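You operate a simulated robot arm through the tools that you are given. There is no shell and no other tool.

You are at the controls of a simulated robot arm. One attempt, no reset.

TASK
Service is over: join the hose and bring the air to about 5 bar.
Fine: drain shut before the valve opens; orange tag back on its shelf, then main switch on.

The check looks at the end state, three seconds after you hand in, the way a careful person would. Anything else that was tipped, shoved, dropped, spilled or broken makes it a failure.

THE ROBOT
A 6-joint arm with a two-finger gripper, fixed in place. Base frame: the origin is at the foot of the arm, x ahead of it, y to its left, z up. Units: mm, degrees, N and s.
Its first joint turns from -166.0 to 166.0 degrees. Payload 1.71 kg.
The TCP is the grasp point between the finger pads, 20 mm short of the fingertips. In the tool frame z runs along the fingers and y along their closing line. The gripper opens to 96 mm. The gripper's body begins 113 mm behind the TCP.
Orientation is that of the tool frame in the base frame, as a unit quaternion [w, x, y, z]. With the fingers straight down and closing along the base's y, the tool's x points along the base's -x, its y along +y and its z along -z.

THE INTERFACE
- The arm moves only by the tool step_arm. Its argument "plan" is a list that holds one entry, the list of rows, each a list of 7 numbers: the shift along the tool's x, y, z in units of 500 mm (1.0 is 500 mm), then the turn, a rotation vector about the tool's x, y, z in units of 120 degrees (1.0 is 120 degrees), then the opening, from 0 (shut) to 1 (fully open). In form: [[[tx, ty, tz, rx, ry, rz, grip], ...]]. A call has 1 to 20 rows; each row is the pose to reach, as a shift and turn from the pose commanded when the call began, along the tool's axes at that moment. A call with a number of a shift or a turn outside -1 to 1 is refused whole. Rows are played at 5 a second. More than 50 mm and 8.6 degrees between two rows, or a gripper value outside its range, and nothing of the call is played. A pose out of reach is approached as far as the arm can. The call stops where the force on the tool passes 70 N (or 10 N more than at its start, if that is more) or the arm is blocked; 0.2 s more then pass. Each finger travels about 45 mm/s and halts on what it meets, pressing with about 28 N; the grip force reading is that of the motor and also rises with nothing between the fingers. The clock runs only during rows and for 0.2 s after the last one: add rows that repeat a pose to give the fingers time. It gives the time, the measured TCP pose, the force on the tool (base axes), the opening and the grip force at its end, in the units of the frame above (readings bear some noise), with the torque about the TCP (base axes, N m) and any sound that the robot's microphone picked up.
- Cameras (640 x 400 px; columns grow to the right, rows downward): "scene" is fixed at [49.3, 499.1, 1325.2]; the picture's right is [0.10, -1.00, 0.00], its down [-0.10, -0.01, -0.99] and it looks along [0.99, 0.10, -0.10] (base axes); focal length 214 px, centre (320, 200). "wrist" rides on the gripper at [66, 14, -145] in the tool frame; the picture's right is [-0.21, 0.98, 0.00], its down [-0.88, -0.19, -0.45] and it looks along [-0.44, -0.09, 0.90] (tool axes); focal length 275 px, centre (320, 200). There is no depth. A picture from a camera that has moved, and an enlarged one, comes with that camera's place and axes in the base frame and with its lens.
- snapshot(camera): a new picture of that camera. The clock stands still meanwhile.
- lift_body(by): slides the trunk up (or, below 0, down) by that many mm; the arm rides with it, the base frame stays. It gives what a move gives, with no picture.
- enlarge(camera, box): a new picture of the part [left, top, right, bottom] of that camera's present view, enlarged. The clock stands still meanwhile.
- hand_in(): hands the job in; it is judged then, once.

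Nothing tells you positions but the pictures and the camera data. Unless the task says otherwise, let go and move clear before handing in.

The tools are called after "Call:" as name(argument=value, ...) on one line, values as JSON. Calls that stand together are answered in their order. step_arm: Moves the arm, as the interface text tells. Its arguments: {"type":"object","properties":{"plan":{"type":"array","items":{"type":"array","items":{"type":"array","items":{"type":"number"}}}}},"required":["plan"]} The other tools are called the same way: lift_body (by) slides the trunk up or down; snapshot (camera) takes a picture; enlarge (camera, box) takes an enlarged picture of a part of a camera's view; hand_in () hands the job in.

At the start:

```text
time: 0.0
tcp_pos: [395.6, 429.5, 1382.3]
tcp_rot: [0.0, 0.0, 1.0, 0.001]
force: [0.2, 0.1, -0.1]
wrist_torque: [0.02, -0.01, 0.01]
gripper_width: 95.9
finger_force: 0.0
trunk travel left (down, up): [-200.0, 190.0]
```

scene: 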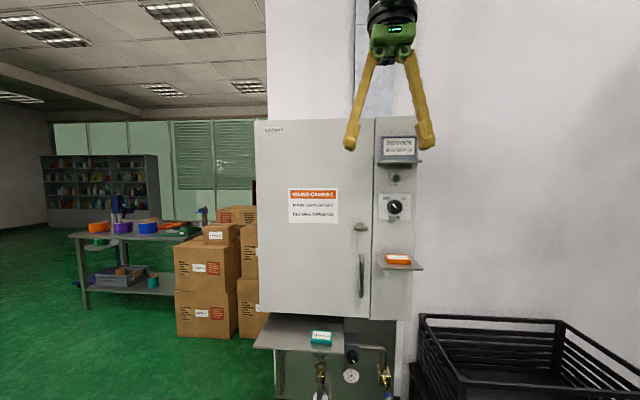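
wrist: 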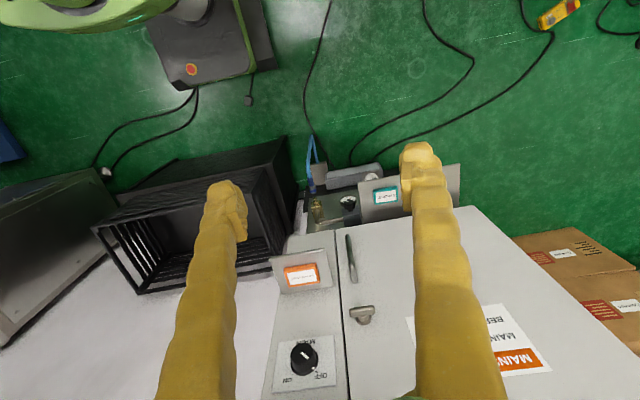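

I see a tall mains cabinet with a rotary switch, an orange tag on a small shelf, and an air station lower down with a teal tag, gauge and valves. First I take enlarged pictures to read labels.

Call:
enlarge(camera="scene", box=[250, 300, 430, 400])

Call:
enlarge(camera="scene", box=[350, 120, 440, 280])

Call:
enlarge(camera="wrist", box=[260, 120, 480, 260])

Call:
enlarge(camera="wrist", box=[240, 230, 420, 400])

Call:
enlarge(camera="scene", box=[250, 110, 380, 320])

```text
3.56 times, centred on (340, 350) of scene
camera zoom: at [49.3, 499.1, 1325.2], right [0.1, -1.0, 0.0], down [-0.1, -0.01, -0.99], along [0.99, 0.1, -0.1], focal length 763 px, centre (249, -333)
```

zoom: 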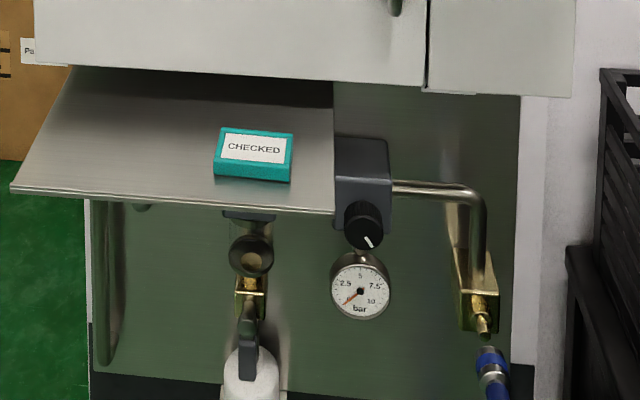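

```text
2.50 times, centred on (395, 200) of scene
camera zoom: at [49.3, 499.1, 1325.2], right [0.1, -1.0, 0.0], down [-0.1, -0.01, -0.99], along [0.99, 0.1, -0.1], focal length 536 px, centre (132, 200)
```

zoom: 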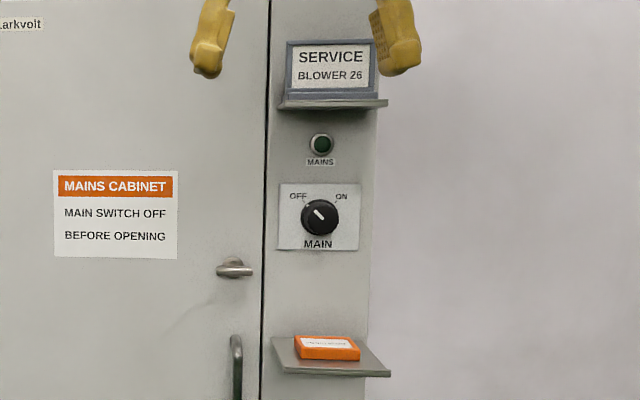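

```text
2.86 times, centred on (370, 190) of wrist
camera zoom: at [329.1, 443.9, 1526.2], right [0.21, 0.98, 0.0], down [0.88, -0.19, 0.44], along [0.43, -0.09, -0.9], focal length 786 px, centre (177, 229)
```

zoom: 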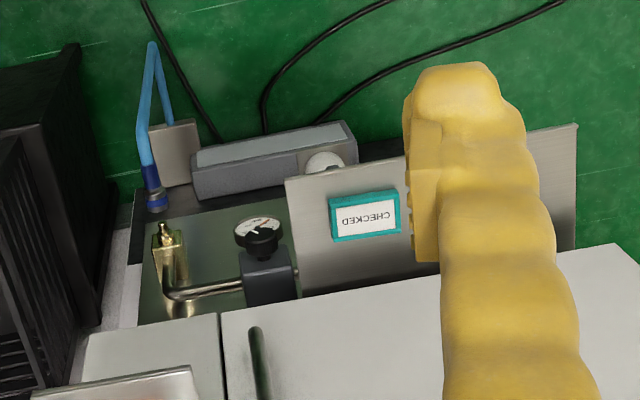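

```text
2.35 times, centred on (330, 315) of wrist
camera zoom: at [329.1, 443.9, 1526.2], right [0.21, 0.98, 0.0], down [0.88, -0.19, 0.44], along [0.43, -0.09, -0.9], focal length 648 px, centre (296, -71)
```

zoom: 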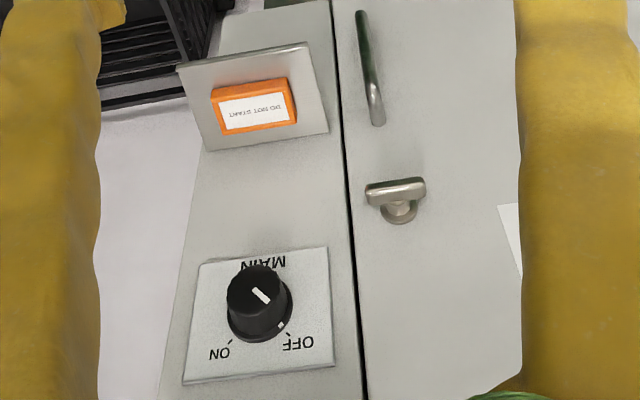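

```text
1.90 times, centred on (315, 215) of scene
camera zoom: at [49.3, 499.1, 1325.2], right [0.1, -1.0, 0.0], down [-0.1, -0.01, -0.99], along [0.99, 0.1, -0.1], focal length 408 px, centre (330, 171)
```

zoom: 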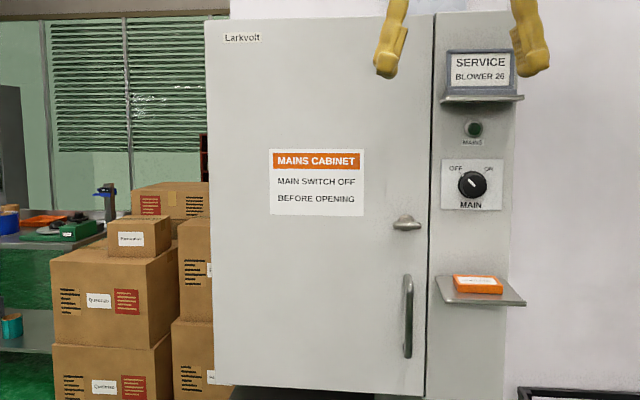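

The knob is at about (741,331,1236), the orange tag at about (704,325,1081), the teal tag at about (692,560,817) and the air parts near z 560–700. I will tilt the tool to point forward, keeping well clear of the cabinet.

Call:
step_arm(plan=[[[0, 0, 0, 0, -0.0625, 0, 0.5], [0, 0, 0, 0, -0.125, 0, 0.5], [0, 0, 0, 0, -0.1875, 0, 0.5], [0, 0, 0, 0, -0.25, 0, 0.5], [0, 0, 0, 0, -0.3125, 0, 0.5], [0, 0, 0, 0, -0.375, 0, 0.5], [0, 0, 0, 0, -0.4375, 0, 0.5], [0, 0, 0, 0, -0.5, 0, 0.5], [0, 0, 0, 0, -0.5625, 0, 0.5], [0, 0, 0, 0, -0.625, 0, 0.5], [0, 0, 0, 0, -0.6875, 0, 0.5], [0, 0, 0, 0, -0.75, 0, 0.5], [0, 0, 0, 0, -0.75, 0, 0.5]]])

```text
time: 2.8
tcp_pos: [376.4, 429.9, 1386.9]
tcp_rot: [0.713, 0.001, 0.702, 0.0]
force: [-0.1, 0.3, -0.6]
wrist_torque: [-0.02, -0.01, -0.04]
gripper_width: 47.9
finger_force: 0.1
trunk travel left (down, up): [-200.0, 190.0]
```

The tool now points forward, with the camera below it. Next I roll it half a turn so the camera sits above.

Call:
step_arm(plan=[[[0, 0, 0, 0, 0, 0.0625, 0.5], [0, 0, 0, 0, 0, 0.125, 0.5], [0, 0, 0, 0, 0, 0.1875, 0.5], [0, 0, 0, 0, 0, 0.25, 0.5], [0, 0, 0, 0, 0, 0.3125, 0.5], [0, 0, 0, 0, 0, 0.375, 0.5], [0, 0, 0, 0, 0, 0.4375, 0.5], [0, 0, 0, 0, 0, 0.5, 0.5], [0, 0, 0, 0, 0, 0.5625, 0.5], [0, 0, 0, 0, 0, 0.625, 0.5], [0, 0, 0, 0, 0, 0.6875, 0.5], [0, 0, 0, 0, 0, 0.75, 0.5], [0, 0, 0, 0, 0, 0.75, 0.5]]])

Call:
step_arm(plan=[[[0, 0, 0, 0, 0, 0.0625, 0.5], [0, 0, 0, 0, 0, 0.125, 0.5], [0, 0, 0, 0, 0, 0.1875, 0.5], [0, 0, 0, 0, 0, 0.25, 0.5], [0, 0, 0, 0, 0, 0.3125, 0.5], [0, 0, 0, 0, 0, 0.375, 0.5], [0, 0, 0, 0, 0, 0.4375, 0.5], [0, 0, 0, 0, 0, 0.5, 0.5], [0, 0, 0, 0, 0, 0.5625, 0.5], [0, 0, 0, 0, 0, 0.625, 0.5], [0, 0, 0, 0, 0, 0.6875, 0.5], [0, 0, 0, 0, 0, 0.75, 0.5], [0, 0, 0, 0, 0, 0.75, 0.5]]])

Call:
snapshot(camera="wrist")

Call:
snapshot(camera="scene")

```text
time: 5.6
tcp_pos: [376.5, 429.7, 1386.6]
tcp_rot: [0.531, 0.467, 0.533, 0.465]
force: [0.2, 0.8, 0.0]
wrist_torque: [-0.03, 0.03, -0.01]
gripper_width: 48.3
finger_force: 0.0
out of reach, approached as far as the arm can: row 12, 13
trunk travel left (down, up): [-200.0, 190.0]
```

```text
time: 8.4
tcp_pos: [377.3, 429.1, 1386.6]
tcp_rot: [0.522, 0.475, 0.539, 0.461]
force: [0.3, 1.1, -0.3]
wrist_torque: [0.0, 0.03, -0.04]
gripper_width: 48.0
finger_force: 0.0
out of reach, approached as far as the arm can: row 1, 2, 3, 4, 5, 6, 7, 8, 9, 10, 11, 12, 13
trunk travel left (down, up): [-200.0, 190.0]
```

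```text
taken
camera wrist: at [231.5, 495.6, 1396.4], right [0.03, -0.08, 1.0], down [-0.45, -0.89, -0.06], along [0.9, -0.44, -0.06], focal length 275 px, centre (320, 200)
```

wrist: 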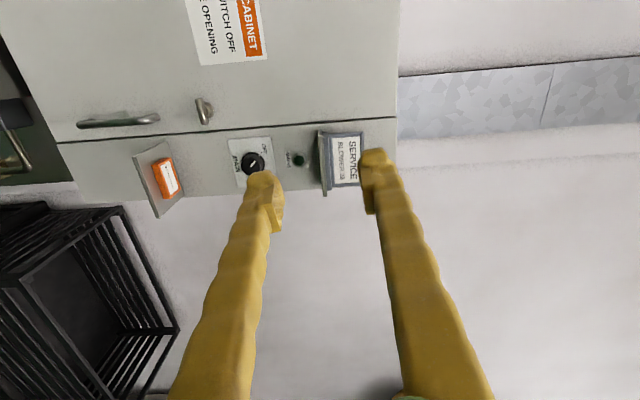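

```text
taken
```

scene: 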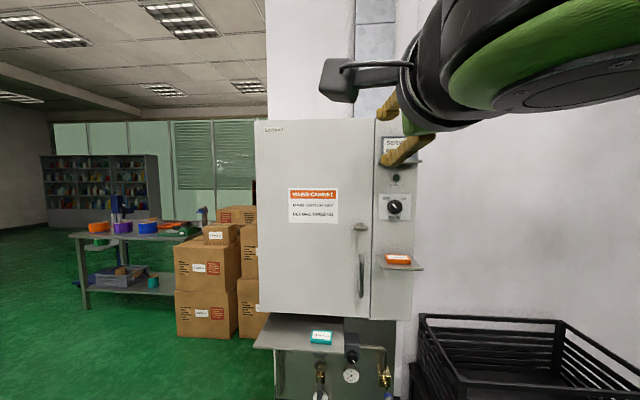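

The roll stopped at about +83°, which looks like a wrist joint limit. I'll roll the other way instead.

Call:
step_arm(plan=[[[0, 0, 0, 0, 0, -0.0625, 0.5], [0, 0, 0, 0, 0, -0.125, 0.5], [0, 0, 0, 0, 0, -0.1875, 0.5], [0, 0, 0, 0, 0, -0.25, 0.5], [0, 0, 0, 0, 0, -0.3125, 0.5], [0, 0, 0, 0, 0, -0.375, 0.5], [0, 0, 0, 0, 0, -0.4375, 0.5], [0, 0, 0, 0, 0, -0.5, 0.5], [0, 0, 0, 0, 0, -0.5625, 0.5], [0, 0, 0, 0, 0, -0.625, 0.5], [0, 0, 0, 0, 0, -0.6875, 0.5], [0, 0, 0, 0, 0, -0.75, 0.5], [0, 0, 0, 0, 0, -0.75, 0.5]]])

```text
time: 11.2
tcp_pos: [375.9, 429.2, 1386.2]
tcp_rot: [0.696, -0.046, 0.715, -0.043]
force: [0.2, 0.3, 1.3]
wrist_torque: [0.04, -0.01, 0.04]
gripper_width: 47.9
finger_force: 0.2
trunk travel left (down, up): [-200.0, 190.0]
```

Call:
step_arm(plan=[[[0, 0, 0, 0, 0, -0.0625, 0.5], [0, 0, 0, 0, 0, -0.125, 0.5], [0, 0, 0, 0, 0, -0.1875, 0.5], [0, 0, 0, 0, 0, -0.25, 0.5], [0, 0, 0, 0, 0, -0.3125, 0.5], [0, 0, 0, 0, 0, -0.375, 0.5], [0, 0, 0, 0, 0, -0.4375, 0.5], [0, 0, 0, 0, 0, -0.5, 0.5], [0, 0, 0, 0, 0, -0.5625, 0.5], [0, 0, 0, 0, 0, -0.625, 0.5], [0, 0, 0, 0, 0, -0.6875, 0.5], [0, 0, 0, 0, 0, -0.75, 0.5], [0, 0, 0, 0, 0, -0.75, 0.5]]])

Call:
step_arm(plan=[[[0, 0, 0, 0, 0, -0.0625, 0.5], [0, 0, 0, 0, 0, -0.125, 0.5], [0, 0, 0, 0, 0, -0.1875, 0.5], [0, 0, 0, 0, 0, -0.25, 0.5], [0, 0, 0, 0, 0, -0.3125, 0.5], [0, 0, 0, 0, 0, -0.375, 0.5], [0, 0, 0, 0, 0, -0.4375, 0.5], [0, 0, 0, 0, 0, -0.5, 0.5], [0, 0, 0, 0, 0, -0.5625, 0.5], [0, 0, 0, 0, 0, -0.625, 0.5], [0, 0, 0, 0, 0, -0.6875, 0.5], [0, 0, 0, 0, 0, -0.6875, 0.5]]])

Call:
snapshot(camera="wrist")

Call:
snapshot(camera="scene")

```text
time: 14.0
tcp_pos: [376.9, 428.2, 1387.9]
tcp_rot: [-0.462, 0.538, -0.474, 0.522]
force: [0.2, 0.2, 0.0]
wrist_torque: [0.0, -0.03, 0.01]
gripper_width: 47.9
finger_force: 0.2
trunk travel left (down, up): [-200.0, 190.0]
```

```text
time: 16.6
tcp_pos: [376.0, 429.3, 1387.8]
tcp_rot: [-0.003, 0.717, -0.001, 0.697]
force: [0.7, 0.0, 0.7]
wrist_torque: [-0.01, 0.01, -0.02]
gripper_width: 48.2
finger_force: 0.1
trunk travel left (down, up): [-200.0, 190.0]
```

```text
taken
camera wrist: at [231.5, 415.2, 1456.7], right [0.0, -0.98, -0.21], down [-0.47, 0.19, -0.86], along [0.88, 0.1, -0.46], focal length 275 px, centre (320, 200)
```

wrist: 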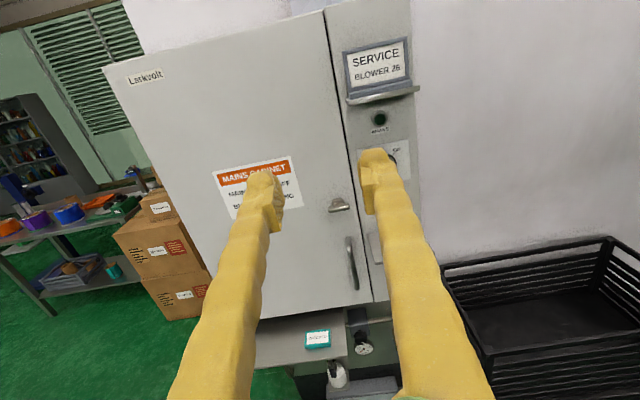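

```text
taken
```

scene: 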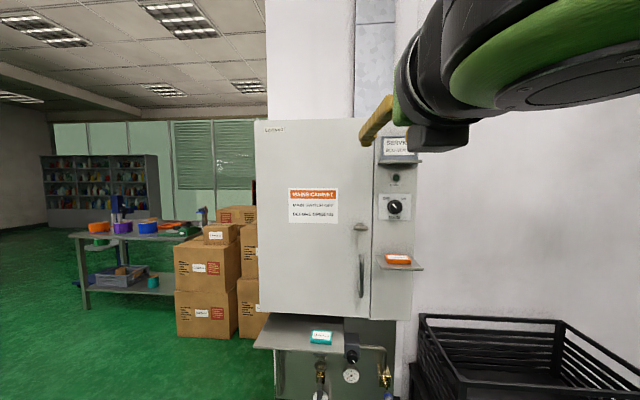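

The camera is now above the tool and looking forward. I'll move down in front of the air panel, staying back near x≈380.

Call:
step_arm(plan=[[[-0.09, 0, 0, 0, 0, 0, 0.5], [-0.18, 0, 0, 0, 0, 0, 0.5], [-0.27, 0, 0, 0, 0, 0, 0.5], [-0.36, 0, 0, 0, 0, 0, 0.5], [-0.45, 0, 0, 0, 0, 0, 0.5], [-0.54, 0, 0, 0, 0, 0, 0.5], [-0.54, 0, 0, 0, 0, 0, 0.5]]])

Call:
snapshot(camera="wrist")

Call:
enlarge(camera="wrist", box=[220, 200, 420, 325])

Call:
snapshot(camera="scene")

```text
time: 18.2
tcp_pos: [367.1, 431.3, 1118.4]
tcp_rot: [-0.002, 0.717, -0.001, 0.697]
force: [0.4, -0.5, -0.4]
wrist_torque: [0.02, 0.0, -0.02]
gripper_width: 48.3
finger_force: 0.1
trunk travel left (down, up): [-200.0, 190.0]
```

```text
taken
camera wrist: at [223.3, 418.2, 1187.6], right [0.0, -0.98, -0.21], down [-0.47, 0.19, -0.86], along [0.88, 0.1, -0.46], focal length 275 px, centre (320, 200)
```

wrist: 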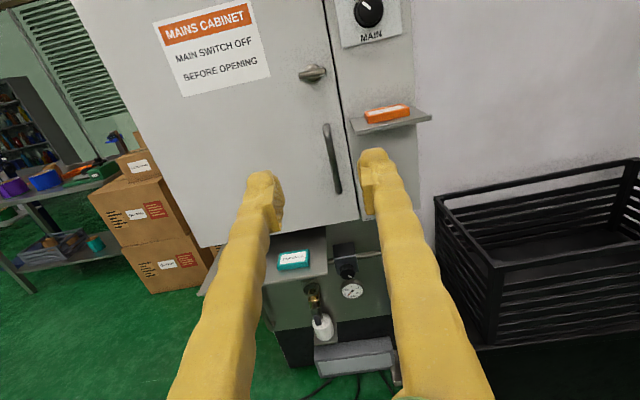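

```text
3.20 times, centred on (320, 262) of wrist
camera zoom: at [223.3, 418.2, 1187.6], right [0.0, -0.98, -0.21], down [-0.47, 0.19, -0.86], along [0.88, 0.1, -0.46], focal length 881 px, centre (320, 0)
```

zoom: 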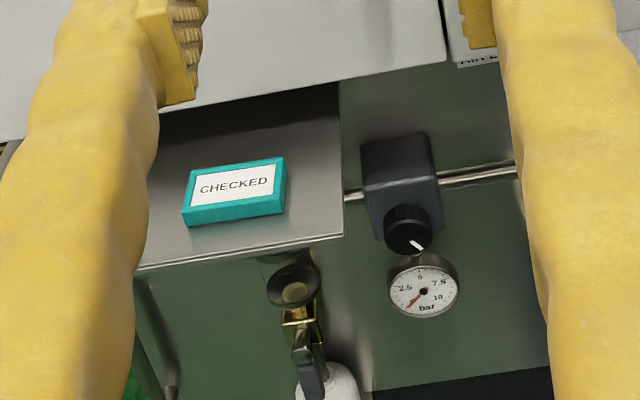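

```text
taken
```

scene: 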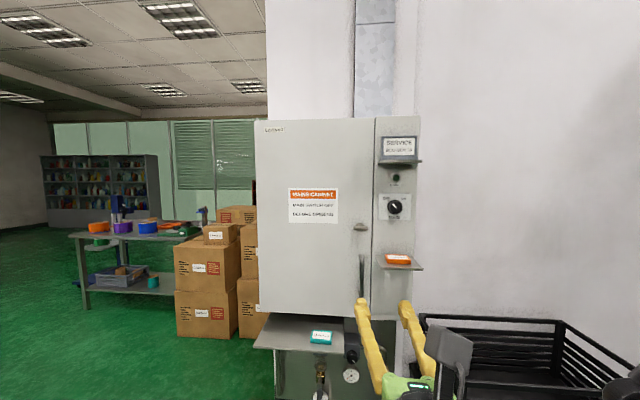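

Call:
step_arm(plan=[[[-0.09, 0, 0, 0, 0, 0, 1], [-0.18, 0, 0, 0, 0, 0, 1], [-0.27, 0, 0, 0, 0, 0, 1], [-0.36, 0, 0, 0, 0, 0, 1], [-0.45, 0, 0, 0, 0, 0, 1], [-0.54, 0, 0, 0, 0, 0, 1], [-0.54, 0, 0, 0, 0, 0, 1]]])

Call:
snapshot(camera="wrist")

Call:
enlarge(camera="wrist", box=[220, 100, 420, 225])

Call:
snapshot(camera="scene")

```text
time: 19.8
tcp_pos: [373.8, 521.6, 957.5]
tcp_rot: [-0.001, 0.717, -0.002, 0.697]
force: [0.1, 1.0, -0.9]
wrist_torque: [0.0, -0.03, -0.09]
gripper_width: 96.1
finger_force: 0.1
out of reach, approached as far as the arm can: row 3, 4, 5, 6, 7
trunk travel left (down, up): [-200.0, 190.0]
```

```text
taken
camera wrist: at [229.3, 508.4, 1026.4], right [-0.01, -0.98, -0.21], down [-0.47, 0.19, -0.86], along [0.88, 0.09, -0.46], focal length 275 px, centre (320, 200)
```

wrist: 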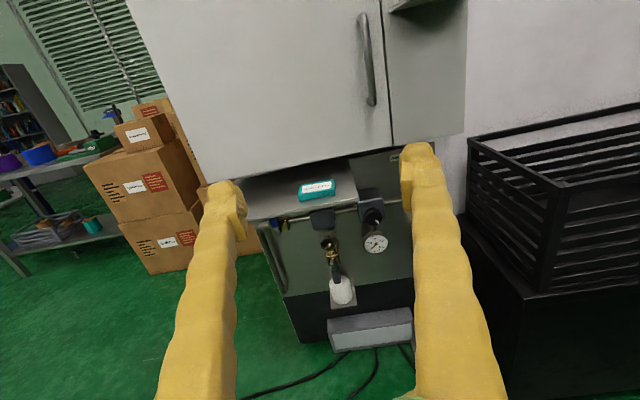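

```text
3.20 times, centred on (320, 162) of wrist
camera zoom: at [229.3, 508.4, 1026.4], right [-0.01, -0.98, -0.21], down [-0.47, 0.19, -0.86], along [0.88, 0.09, -0.46], focal length 881 px, centre (320, 320)
```

zoom: 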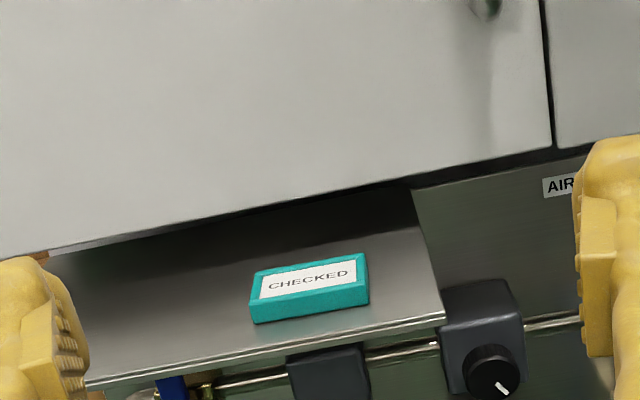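

```text
taken
```

scene: 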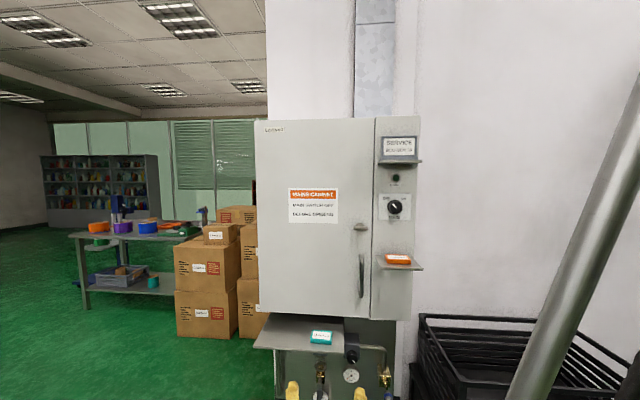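

The arm's reach limits how low it goes here, so I'll lower the trunk to see the air panel.

Call:
lift_body(by=-190)

Call:
snapshot(camera="wrist")

Call:
enlarge(camera="wrist", box=[220, 100, 420, 225])

Call:
enlarge(camera="wrist", box=[240, 200, 440, 325])

Call:
snapshot(camera="scene")

```text
time: 21.9
tcp_pos: [372.8, 520.3, 768.6]
tcp_rot: [-0.001, 0.717, -0.003, 0.697]
force: [-0.3, -0.2, -0.5]
wrist_torque: [0.0, -0.01, -0.02]
gripper_width: 95.9
finger_force: 0.0
trunk travel left (down, up): [-10.0, 380.0]
```

```text
taken
camera wrist: at [228.8, 507.2, 837.4], right [-0.01, -0.98, -0.21], down [-0.47, 0.19, -0.86], along [0.88, 0.09, -0.46], focal length 275 px, centre (320, 200)
```

wrist: 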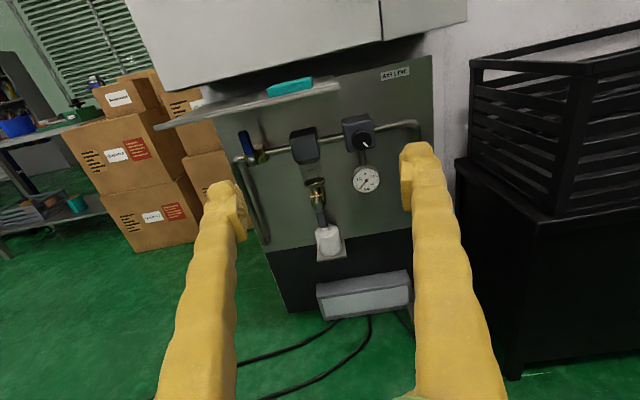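

```text
3.20 times, centred on (320, 162) of wrist
camera zoom: at [228.8, 507.2, 837.4], right [-0.01, -0.98, -0.21], down [-0.47, 0.19, -0.86], along [0.88, 0.09, -0.46], focal length 881 px, centre (320, 320)
```

zoom: 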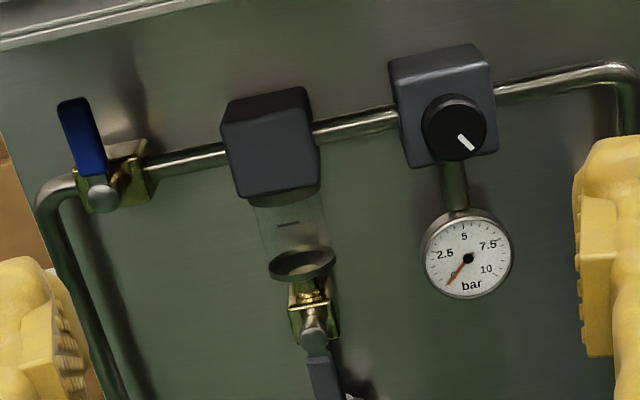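

```text
3.20 times, centred on (340, 262) of wrist
camera zoom: at [228.8, 507.2, 837.4], right [-0.01, -0.98, -0.21], down [-0.47, 0.19, -0.86], along [0.88, 0.09, -0.46], focal length 881 px, centre (256, 0)
```

zoom: 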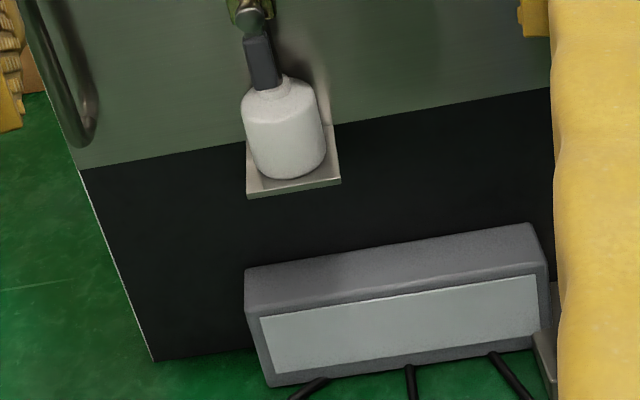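

```text
taken
```

scene: 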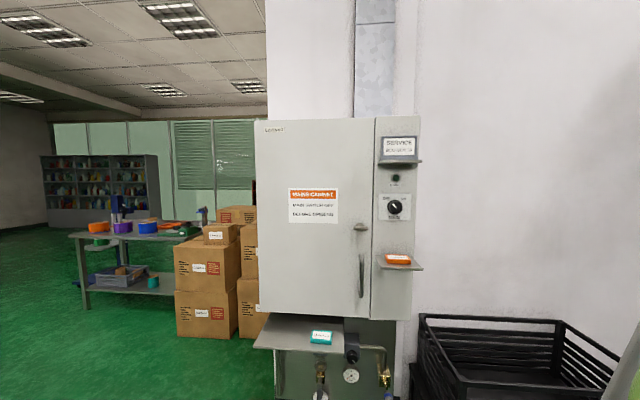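

I now see the air line: a blue-handled inlet valve (handle up, so closed), a filter with its drain lever down (open), a regulator with knob and gauge at 0, and the outlet plug at the right. I'll look for labels that show which shelf is the orange tag's.

Call:
enlarge(camera="wrist", box=[140, 60, 340, 185])

Call:
enlarge(camera="wrist", box=[360, 50, 480, 125])

Call:
enlarge(camera="scene", box=[370, 235, 434, 275])

Call:
enlarge(camera="scene", box=[250, 310, 346, 370])

Call:
enlarge(camera="scene", box=[60, 180, 220, 300])

Call:
enlarge(camera="scene", box=[370, 125, 434, 165])

```text
3.20 times, centred on (240, 122) of wrist
camera zoom: at [228.8, 507.2, 837.4], right [-0.01, -0.98, -0.21], down [-0.47, 0.19, -0.86], along [0.88, 0.09, -0.46], focal length 881 px, centre (576, 448)
```

zoom: 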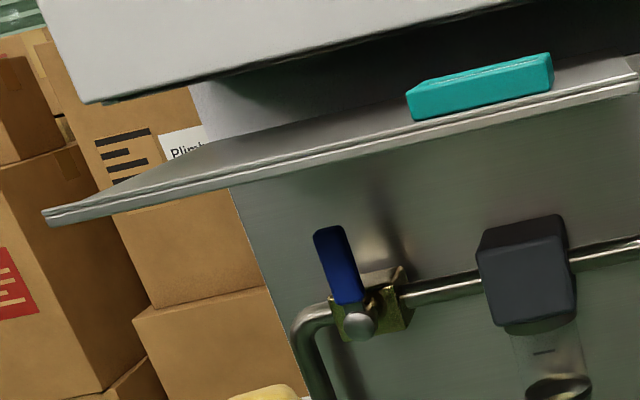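

```text
5.33 times, centred on (420, 88) of wrist
camera zoom: at [228.8, 507.2, 837.4], right [-0.01, -0.98, -0.21], down [-0.47, 0.19, -0.86], along [0.88, 0.09, -0.46], focal length 1468 px, centre (-213, 800)
```

zoom: 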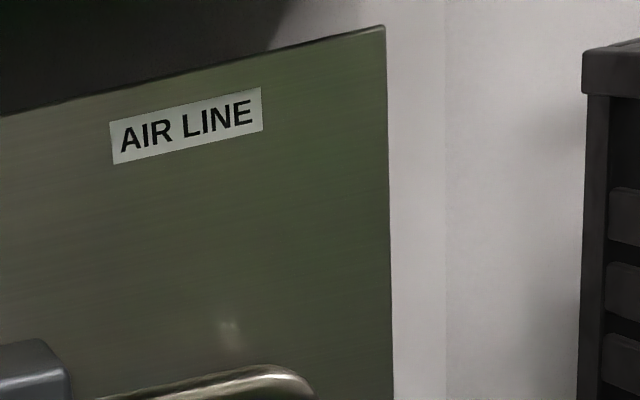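

```text
10.00 times, centred on (402, 255) of scene
camera zoom: at [49.3, 499.1, 1325.2], right [0.1, -1.0, 0.0], down [-0.1, -0.01, -0.99], along [0.99, 0.1, -0.1], focal length 2145 px, centre (-500, -350)
```

zoom: 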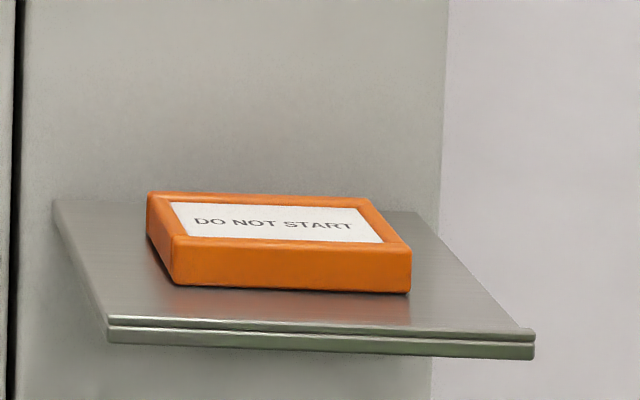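

```text
6.67 times, centred on (298, 340) of scene
camera zoom: at [49.3, 499.1, 1325.2], right [0.1, -1.0, 0.0], down [-0.1, -0.01, -0.99], along [0.99, 0.1, -0.1], focal length 1430 px, centre (467, -733)
```

zoom: 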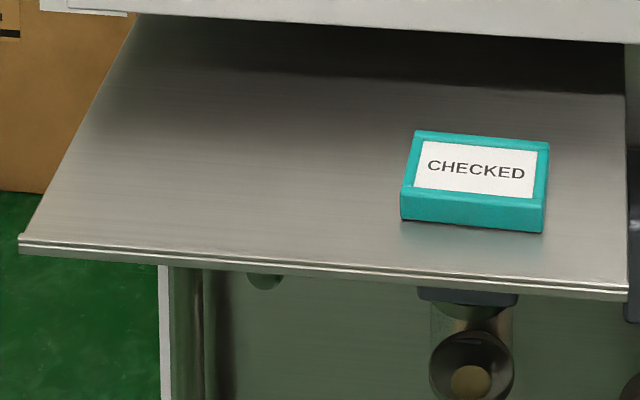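

```text
3.33 times, centred on (140, 240) of scene
camera zoom: at [49.3, 499.1, 1325.2], right [0.1, -1.0, 0.0], down [-0.1, -0.01, -0.99], along [0.99, 0.1, -0.1], focal length 715 px, centre (920, 67)
```

zoom: 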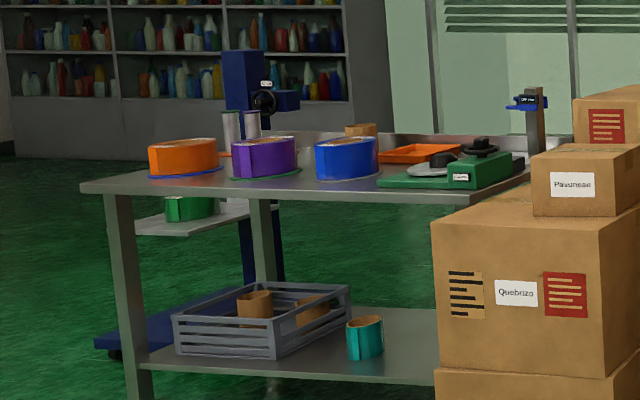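

```text
10.00 times, centred on (402, 145) of scene
camera zoom: at [49.3, 499.1, 1325.2], right [0.1, -1.0, 0.0], down [-0.1, -0.01, -0.99], along [0.99, 0.1, -0.1], focal length 2145 px, centre (-500, 750)
```

zoom: 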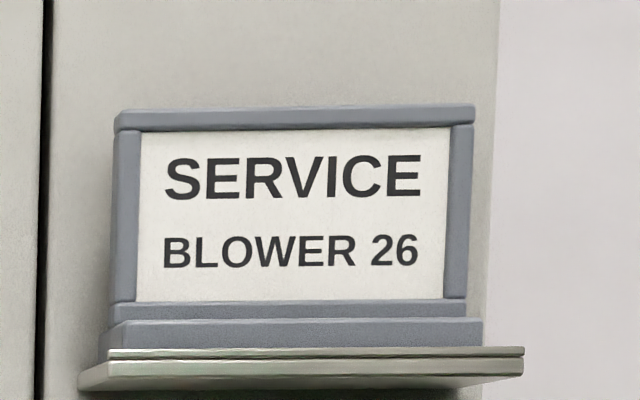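

I take the orange tag's home to be the tag shelf under the cabinet beside the teal tag, since the tag now blocks the switch during service. Next I look at the outlet plug and hose.

Call:
step_arm(plan=[[[0, 0.07, 0, 0, 0, 0, 1], [0, 0.14, 0.04, 0, 0, 0, 1], [0, 0.21, 0.08, 0, 0, 0, 1], [-0.03, 0.28, 0.12, 0, 0, 0, 1], [-0.06, 0.34, 0.16, 0, 0, 0, 1], [-0.1, 0.34, 0.2, 0, 0, 0, 1], [-0.12, 0.34, 0.2, 0, 0, 0, 1]]])

Call:
snapshot(camera="wrist")

Call:
enlarge(camera="wrist", box=[230, 110, 430, 235])

Call:
enlarge(camera="wrist", box=[230, 200, 430, 325])

```text
time: 23.5
tcp_pos: [504.2, 404.1, 813.9]
tcp_rot: [-0.002, 0.718, -0.002, 0.696]
force: [0.5, 0.0, 0.1]
wrist_torque: [0.01, 0.03, 0.03]
gripper_width: 95.9
finger_force: 0.1
out of reach, approached as far as the arm can: row 1, 2, 3, 4, 5, 6, 7
trunk travel left (down, up): [-10.0, 380.0]
```

```text
taken
camera wrist: at [360.5, 391.3, 884.5], right [-0.01, -0.98, -0.21], down [-0.47, 0.19, -0.86], along [0.88, 0.09, -0.46], focal length 275 px, centre (320, 200)
```

wrist: 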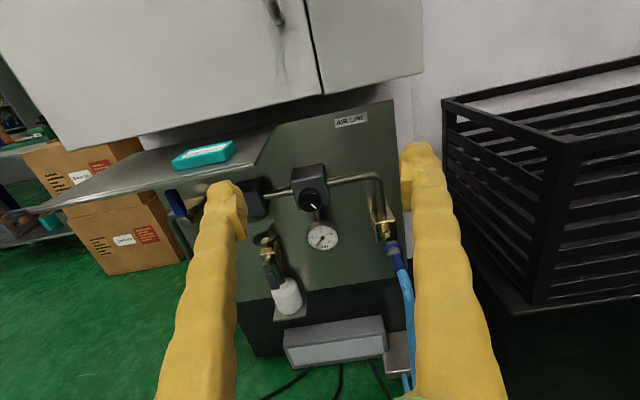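

```text
3.20 times, centred on (330, 172) of wrist
camera zoom: at [360.5, 391.3, 884.5], right [-0.01, -0.98, -0.21], down [-0.47, 0.19, -0.86], along [0.88, 0.09, -0.46], focal length 881 px, centre (288, 288)
```

zoom: 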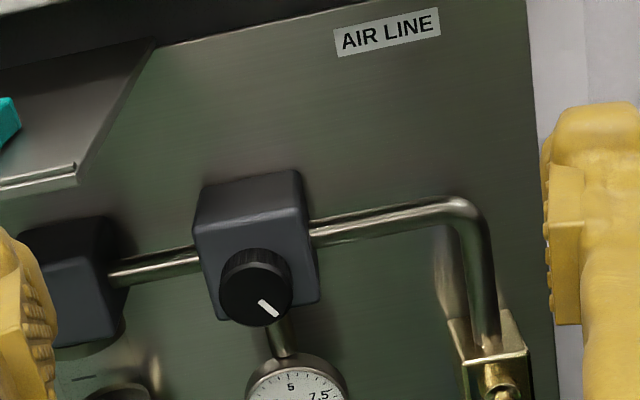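

```text
3.20 times, centred on (330, 262) of wrist
camera zoom: at [360.5, 391.3, 884.5], right [-0.01, -0.98, -0.21], down [-0.47, 0.19, -0.86], along [0.88, 0.09, -0.46], focal length 881 px, centre (288, 0)
```

zoom: 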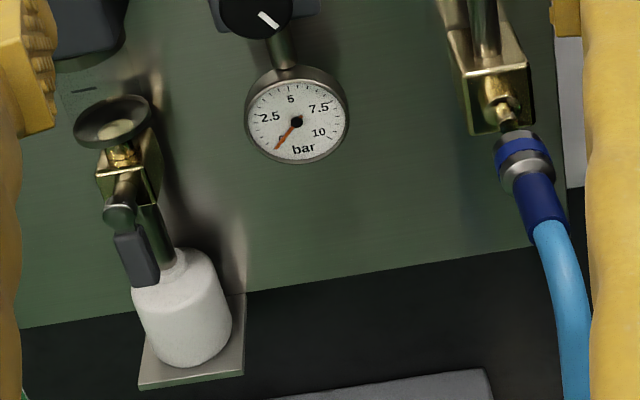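

The hose coupling hangs just below the outlet plug near (790,318,530), and the other valves are at x≈800. I'll test how low the arm can reach when it is extended further forward.

Call:
step_arm(plan=[[[0, 0, 0.08, 0, 0, 0, 1], [-0.04, 0, 0.16, 0, 0, 0, 1], [-0.1, 0, 0.2, 0, 0, 0, 1], [-0.16, 0, 0.22, 0, 0, 0, 1], [-0.22, 0, 0.22, 0, 0, 0, 1], [-0.22, 0, 0.22, 0, 0, 0, 1]]])

Call:
snapshot(camera="wrist")

Call:
snapshot(camera="scene")

```text
time: 24.9
tcp_pos: [631.2, 434.4, 741.2]
tcp_rot: [-0.002, 0.718, -0.002, 0.696]
force: [0.1, 0.3, 0.3]
wrist_torque: [0.03, 0.01, 0.04]
gripper_width: 96.1
finger_force: 0.1
out of reach, approached as far as the arm can: row 3, 4, 5, 6
trunk travel left (down, up): [-10.0, 380.0]
```

```text
taken
camera wrist: at [486.3, 420.6, 811.2], right [-0.01, -0.98, -0.21], down [-0.47, 0.19, -0.86], along [0.88, 0.09, -0.46], focal length 275 px, centre (320, 200)
```

wrist: 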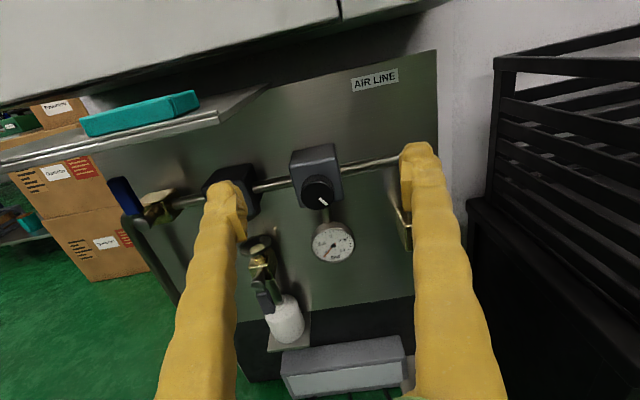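

```text
taken
```

scene: 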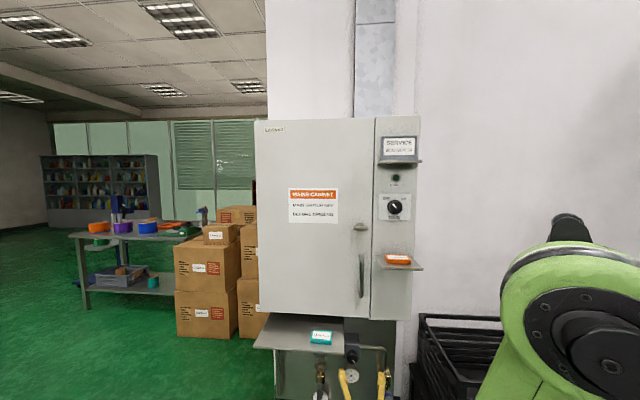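

Low and horizontal is out of the wrist's range, so I'll tilt the tool about 36° down and go lower toward the hose.

Call:
step_arm(plan=[[[0, 0.04, -0.03, 0, -0.06, 0, 1], [-0.03, 0.08, -0.06, 0, -0.12, 0, 1], [-0.07, 0.12, -0.06, 0, -0.18, 0, 1], [-0.12, 0.16, -0.06, 0, -0.24, 0, 1], [-0.16, 0.2, -0.06, 0, -0.3, 0, 1], [-0.2, 0.208, -0.06, 0, -0.3, 0, 1], [-0.2, 0.208, -0.06, 0, -0.3, 0, 1]]])

Call:
snapshot(camera="wrist")

Call:
snapshot(camera="scene")

```text
time: 26.5
tcp_pos: [599.0, 334.0, 643.9]
tcp_rot: [-0.002, 0.898, -0.001, 0.44]
force: [-0.5, -0.2, -0.3]
wrist_torque: [-0.02, -0.02, -0.02]
gripper_width: 96.0
finger_force: 0.0
out of reach, approached as far as the arm can: row 6, 7
trunk travel left (down, up): [-10.0, 380.0]
```

```text
taken
camera wrist: at [523.6, 320.2, 784.6], right [-0.13, -0.98, -0.17], down [-0.89, 0.19, -0.42], along [0.44, 0.1, -0.89], focal length 275 px, centre (320, 200)
```

wrist: 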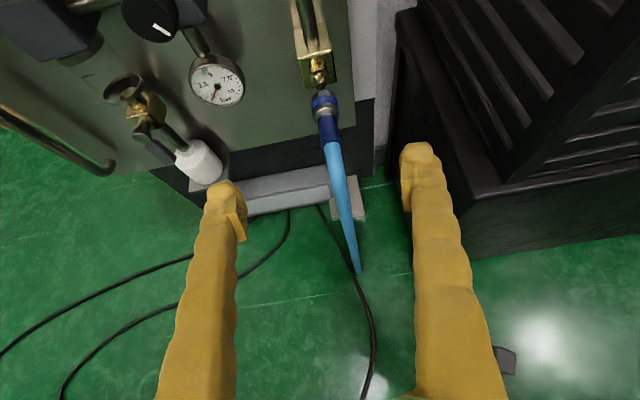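

```text
taken
```

scene: 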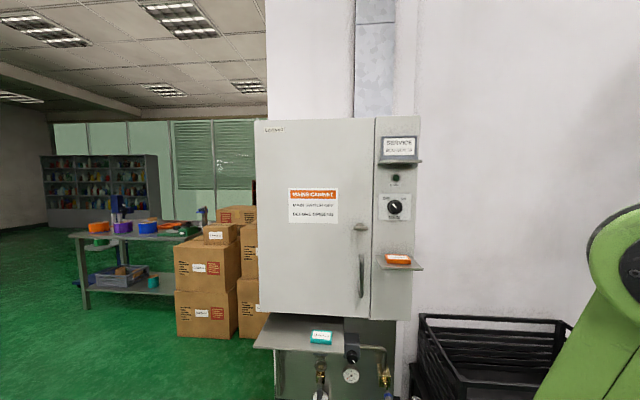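

Call:
enlarge(camera="wrist", box=[270, 30, 390, 105])

Call:
enlarge(camera="wrist", box=[90, 60, 250, 160])

Call:
enlarge(camera="scene", box=[340, 340, 420, 400])

```text
5.33 times, centred on (330, 68) of wrist
camera zoom: at [523.6, 320.2, 784.6], right [-0.13, -0.98, -0.17], down [-0.89, 0.19, -0.42], along [0.44, 0.1, -0.89], focal length 1468 px, centre (267, 907)
```

zoom: 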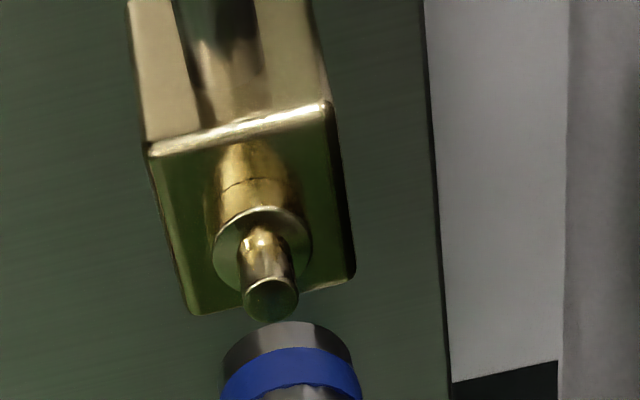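

```text
4.00 times, centred on (170, 110) of wrist
camera zoom: at [523.6, 320.2, 784.6], right [-0.13, -0.98, -0.17], down [-0.89, 0.19, -0.42], along [0.44, 0.1, -0.89], focal length 1101 px, centre (920, 560)
```

zoom: 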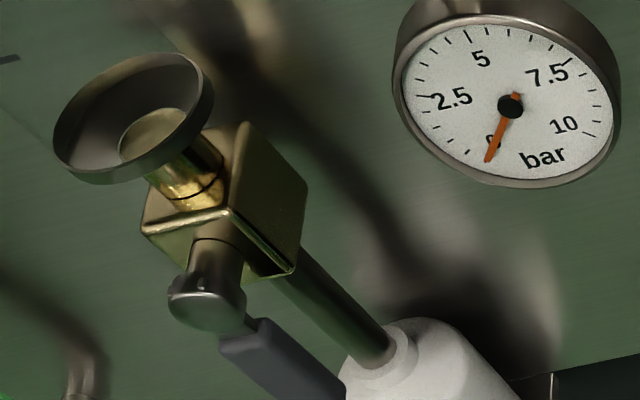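

```text
6.67 times, centred on (380, 370) of scene
camera zoom: at [49.3, 499.1, 1325.2], right [0.1, -1.0, 0.0], down [-0.1, -0.01, -0.99], along [0.99, 0.1, -0.1], focal length 1430 px, centre (-80, -933)
```

zoom: 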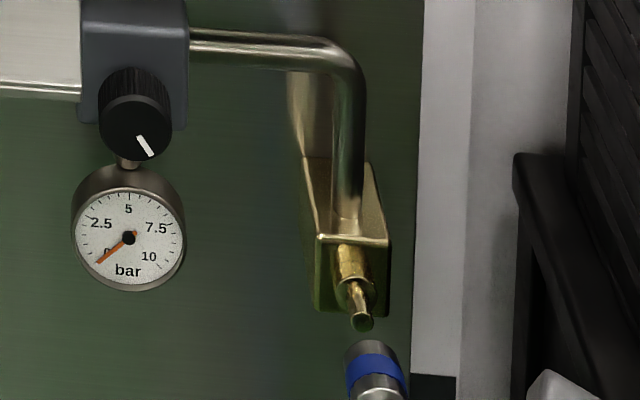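

The outlet nipple seems to point toward the robot, so I need a flatter view to place the coupling. I'll roll the tool half a turn so the camera sits below and looks more horizontally.

Call:
step_arm(plan=[[[0, 0, -0.04, 0, 0, 0.0625, 0.5], [0, 0, -0.08, 0, 0, 0.125, 0.5], [0, 0, -0.08, 0, 0, 0.1875, 0.5], [0, 0, -0.08, 0, 0, 0.25, 0.5], [0, 0, -0.08, 0, 0, 0.3125, 0.5], [0, 0, -0.08, 0, 0, 0.375, 0.5], [0, 0, -0.08, 0, 0, 0.4375, 0.5], [0, 0, -0.08, 0, 0, 0.5, 0.5], [0, 0, -0.08, 0, 0, 0.5625, 0.5], [0, 0, -0.08, 0, 0, 0.625, 0.5], [0, 0, -0.08, 0, 0, 0.6875, 0.5], [0, 0, -0.08, 0, 0, 0.75, 0.5], [0, 0, -0.08, 0, 0, 0.75, 0.5]]])

Call:
snapshot(camera="wrist")

```text
time: 29.3
tcp_pos: [567.9, 334.7, 666.4]
tcp_rot: [0.313, -0.635, 0.635, -0.309]
force: [-0.8, 0.7, -0.4]
wrist_torque: [0.03, 0.01, -0.01]
gripper_width: 48.0
finger_force: 0.1
trunk travel left (down, up): [-10.0, 380.0]
```

```text
taken
camera wrist: at [443.6, 268.5, 744.8], right [-0.6, 0.21, -0.77], down [-0.24, 0.87, 0.42], along [0.77, 0.44, -0.47], focal length 275 px, centre (320, 200)
```

wrist: 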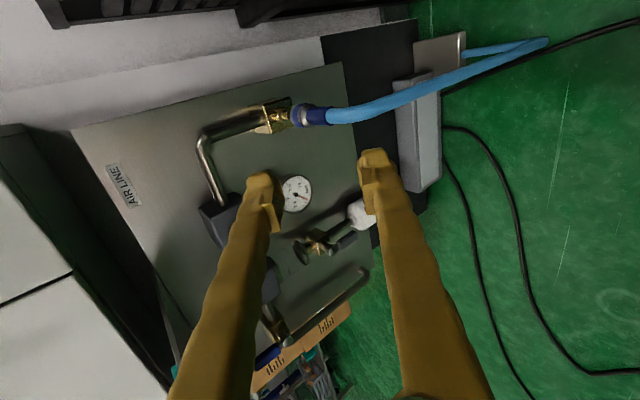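

Call:
enlarge(camera="wrist", box=[180, 70, 380, 195])

Call:
step_arm(plan=[[[0, 0, 0, 0, 0, 0.0625, 0.5], [0, 0, 0, 0, 0, 0.125, 0.5], [0, 0, 0, 0, 0, 0.1875, 0.5], [0, 0, 0, 0, 0, 0.25, 0.5], [0, 0, 0, 0, 0, 0.3125, 0.5], [0, 0, 0, 0, 0, 0.375, 0.5], [0, 0, 0, 0, 0, 0.4375, 0.5], [0, 0, 0, 0, 0, 0.5, 0.5], [0, 0, 0, 0, 0, 0.5625, 0.5], [0, 0, 0, 0, 0, 0.625, 0.5], [0, 0, 0, 0, 0, 0.6875, 0.5], [0, 0, 0, 0, 0, 0.75, 0.5], [0, 0, 0, 0, 0, 0.75, 0.5]]])

Call:
snapshot(camera="wrist")

Call:
enlarge(camera="wrist", box=[220, 140, 420, 265])

```text
3.20 times, centred on (280, 132) of wrist
camera zoom: at [443.6, 268.5, 744.8], right [-0.6, 0.21, -0.77], down [-0.24, 0.87, 0.42], along [0.77, 0.44, -0.47], focal length 881 px, centre (448, 416)
```

zoom: 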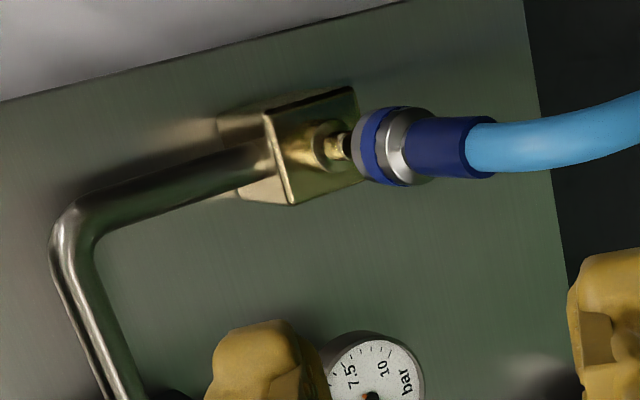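

```text
time: 32.1
tcp_pos: [567.4, 333.7, 668.6]
tcp_rot: [0.44, 0.002, 0.898, 0.002]
force: [0.4, 0.6, -0.4]
wrist_torque: [-0.04, 0.01, 0.01]
gripper_width: 48.2
finger_force: 0.0
trunk travel left (down, up): [-10.0, 380.0]
```

```text
taken
camera wrist: at [411.7, 347.8, 705.0], right [0.13, 0.98, 0.17], down [0.18, -0.19, 0.96], along [0.97, -0.09, -0.2], focal length 275 px, centre (320, 200)
```

wrist: 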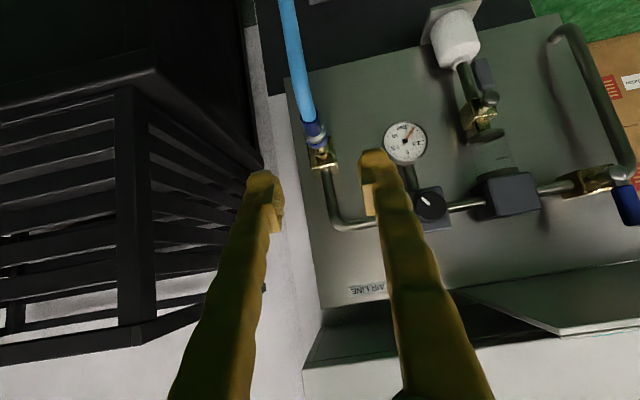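

```text
3.20 times, centred on (320, 202) of wrist
camera zoom: at [411.7, 347.8, 705.0], right [0.13, 0.98, 0.17], down [0.18, -0.19, 0.96], along [0.97, -0.09, -0.2], focal length 881 px, centre (320, 192)
```

zoom: 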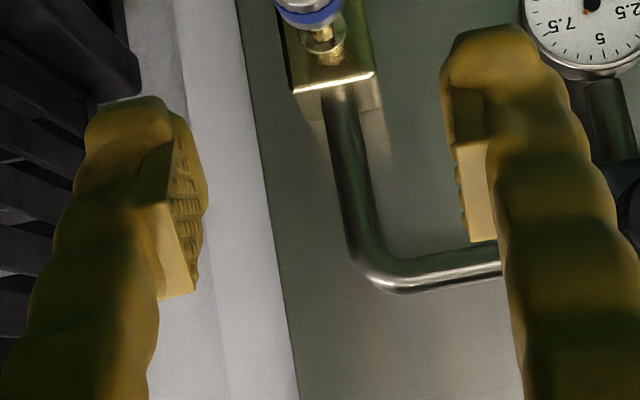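

Call:
enlarge(camera="wrist", box=[260, 90, 380, 165])

Call:
enlarge(camera="wrist", box=[420, 0, 580, 100])

Call:
enlarge(camera="wrist", box=[400, 100, 640, 250])

```text
5.33 times, centred on (320, 128) of wrist
camera zoom: at [411.7, 347.8, 705.0], right [0.13, 0.98, 0.17], down [0.18, -0.19, 0.96], along [0.97, -0.09, -0.2], focal length 1468 px, centre (320, 587)
```

zoom: 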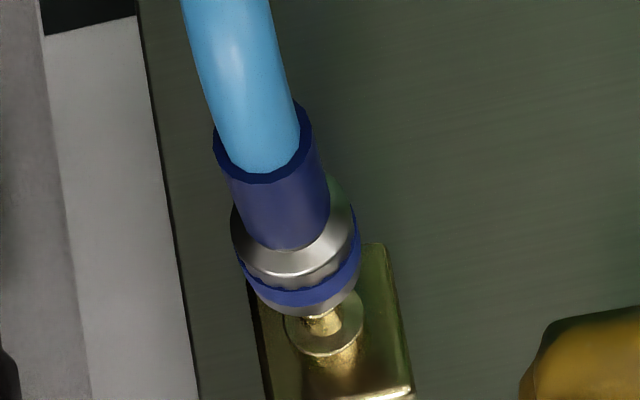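

```text
4.00 times, centred on (500, 50) of wrist
camera zoom: at [411.7, 347.8, 705.0], right [0.13, 0.98, 0.17], down [0.18, -0.19, 0.96], along [0.97, -0.09, -0.2], focal length 1101 px, centre (-400, 800)
```

zoom: 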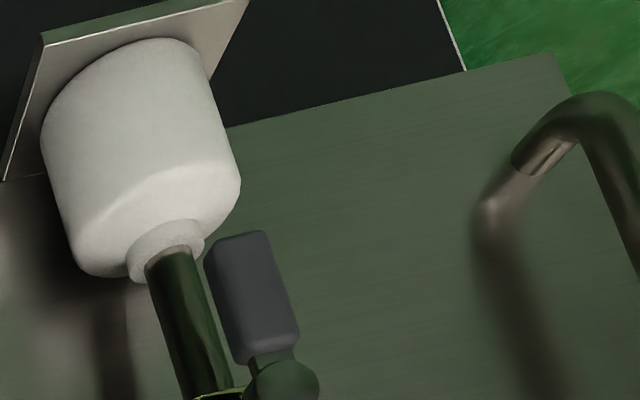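

```text
2.67 times, centred on (520, 175) of wrist
camera zoom: at [411.7, 347.8, 705.0], right [0.13, 0.98, 0.17], down [0.18, -0.19, 0.96], along [0.97, -0.09, -0.2], focal length 734 px, centre (-213, 267)
```

zoom: 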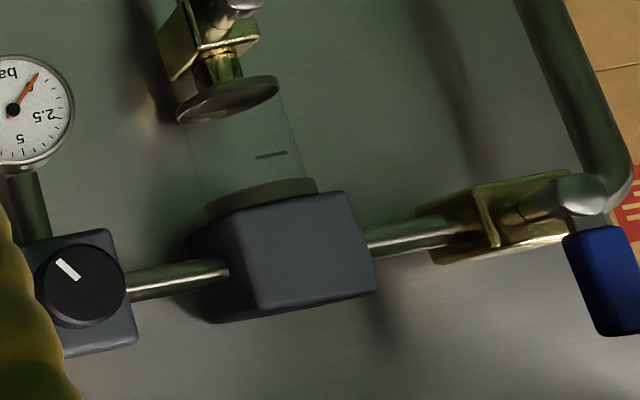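

The coupling is coaxial with the nipple, which points at the robot near y≈324, z≈548, with the coupling ring at x≈760. I'll come in above the coupling with the tool tilted about 65° down and fingers straddling it in y.

Call:
step_arm(plan=[[[-0.032, -0.004, 0.06, 0, 0.045, 0, 1], [-0.064, -0.007, 0.12, 0, 0.09, 0, 1], [-0.096, -0.01, 0.18, 0, 0.135, 0, 1], [-0.128, -0.014, 0.24, 0, 0.18, 0, 1], [-0.161, -0.0174, 0.3, 0, 0.2267, 0, 1], [-0.161, -0.0174, 0.3, 0, 0.2267, 0, 1]]])

Call:
snapshot(camera="wrist")

Call:
enlarge(camera="wrist", box=[240, 90, 400, 190])

Call:
snapshot(camera="scene")

```text
time: 33.5
tcp_pos: [736.3, 326.6, 639.5]
tcp_rot: [0.217, 0.0, 0.976, 0.003]
force: [0.0, 0.8, 0.4]
wrist_torque: [-0.01, -0.02, 0.02]
gripper_width: 96.0
finger_force: 0.0
trunk travel left (down, up): [-10.0, 380.0]
```

```text
taken
camera wrist: at [614.2, 340.2, 744.1], right [0.19, 0.98, 0.09], down [0.61, -0.19, 0.77], along [0.77, -0.09, -0.63], focal length 275 px, centre (320, 200)
```

wrist: 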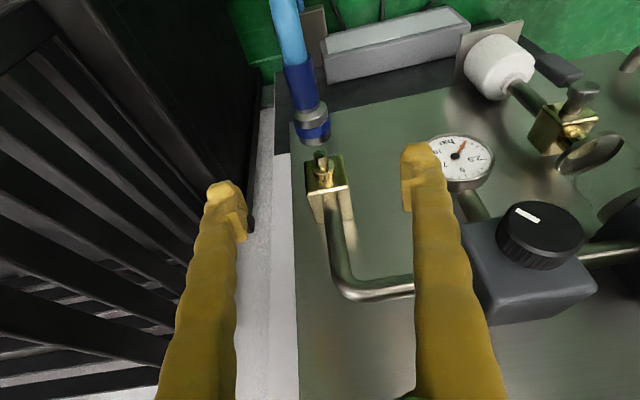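

```text
4.00 times, centred on (320, 140) of wrist
camera zoom: at [614.2, 340.2, 744.1], right [0.19, 0.98, 0.09], down [0.61, -0.19, 0.77], along [0.77, -0.09, -0.63], focal length 1101 px, centre (320, 440)
```

zoom: 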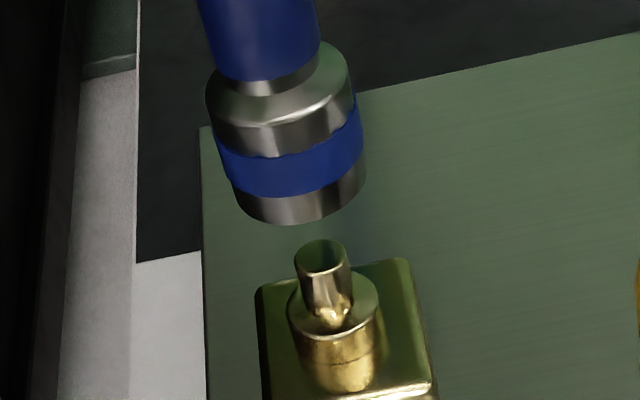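

```text
taken
```

scene: 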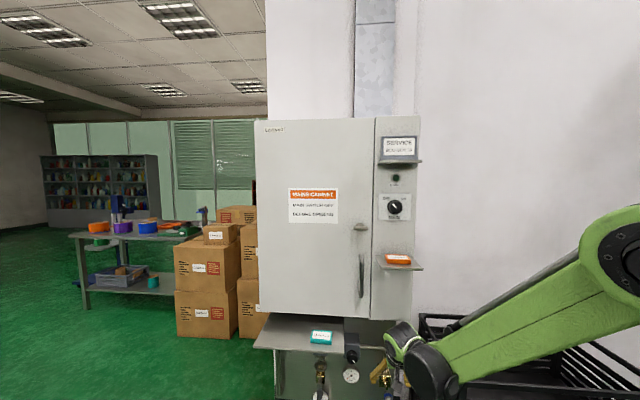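

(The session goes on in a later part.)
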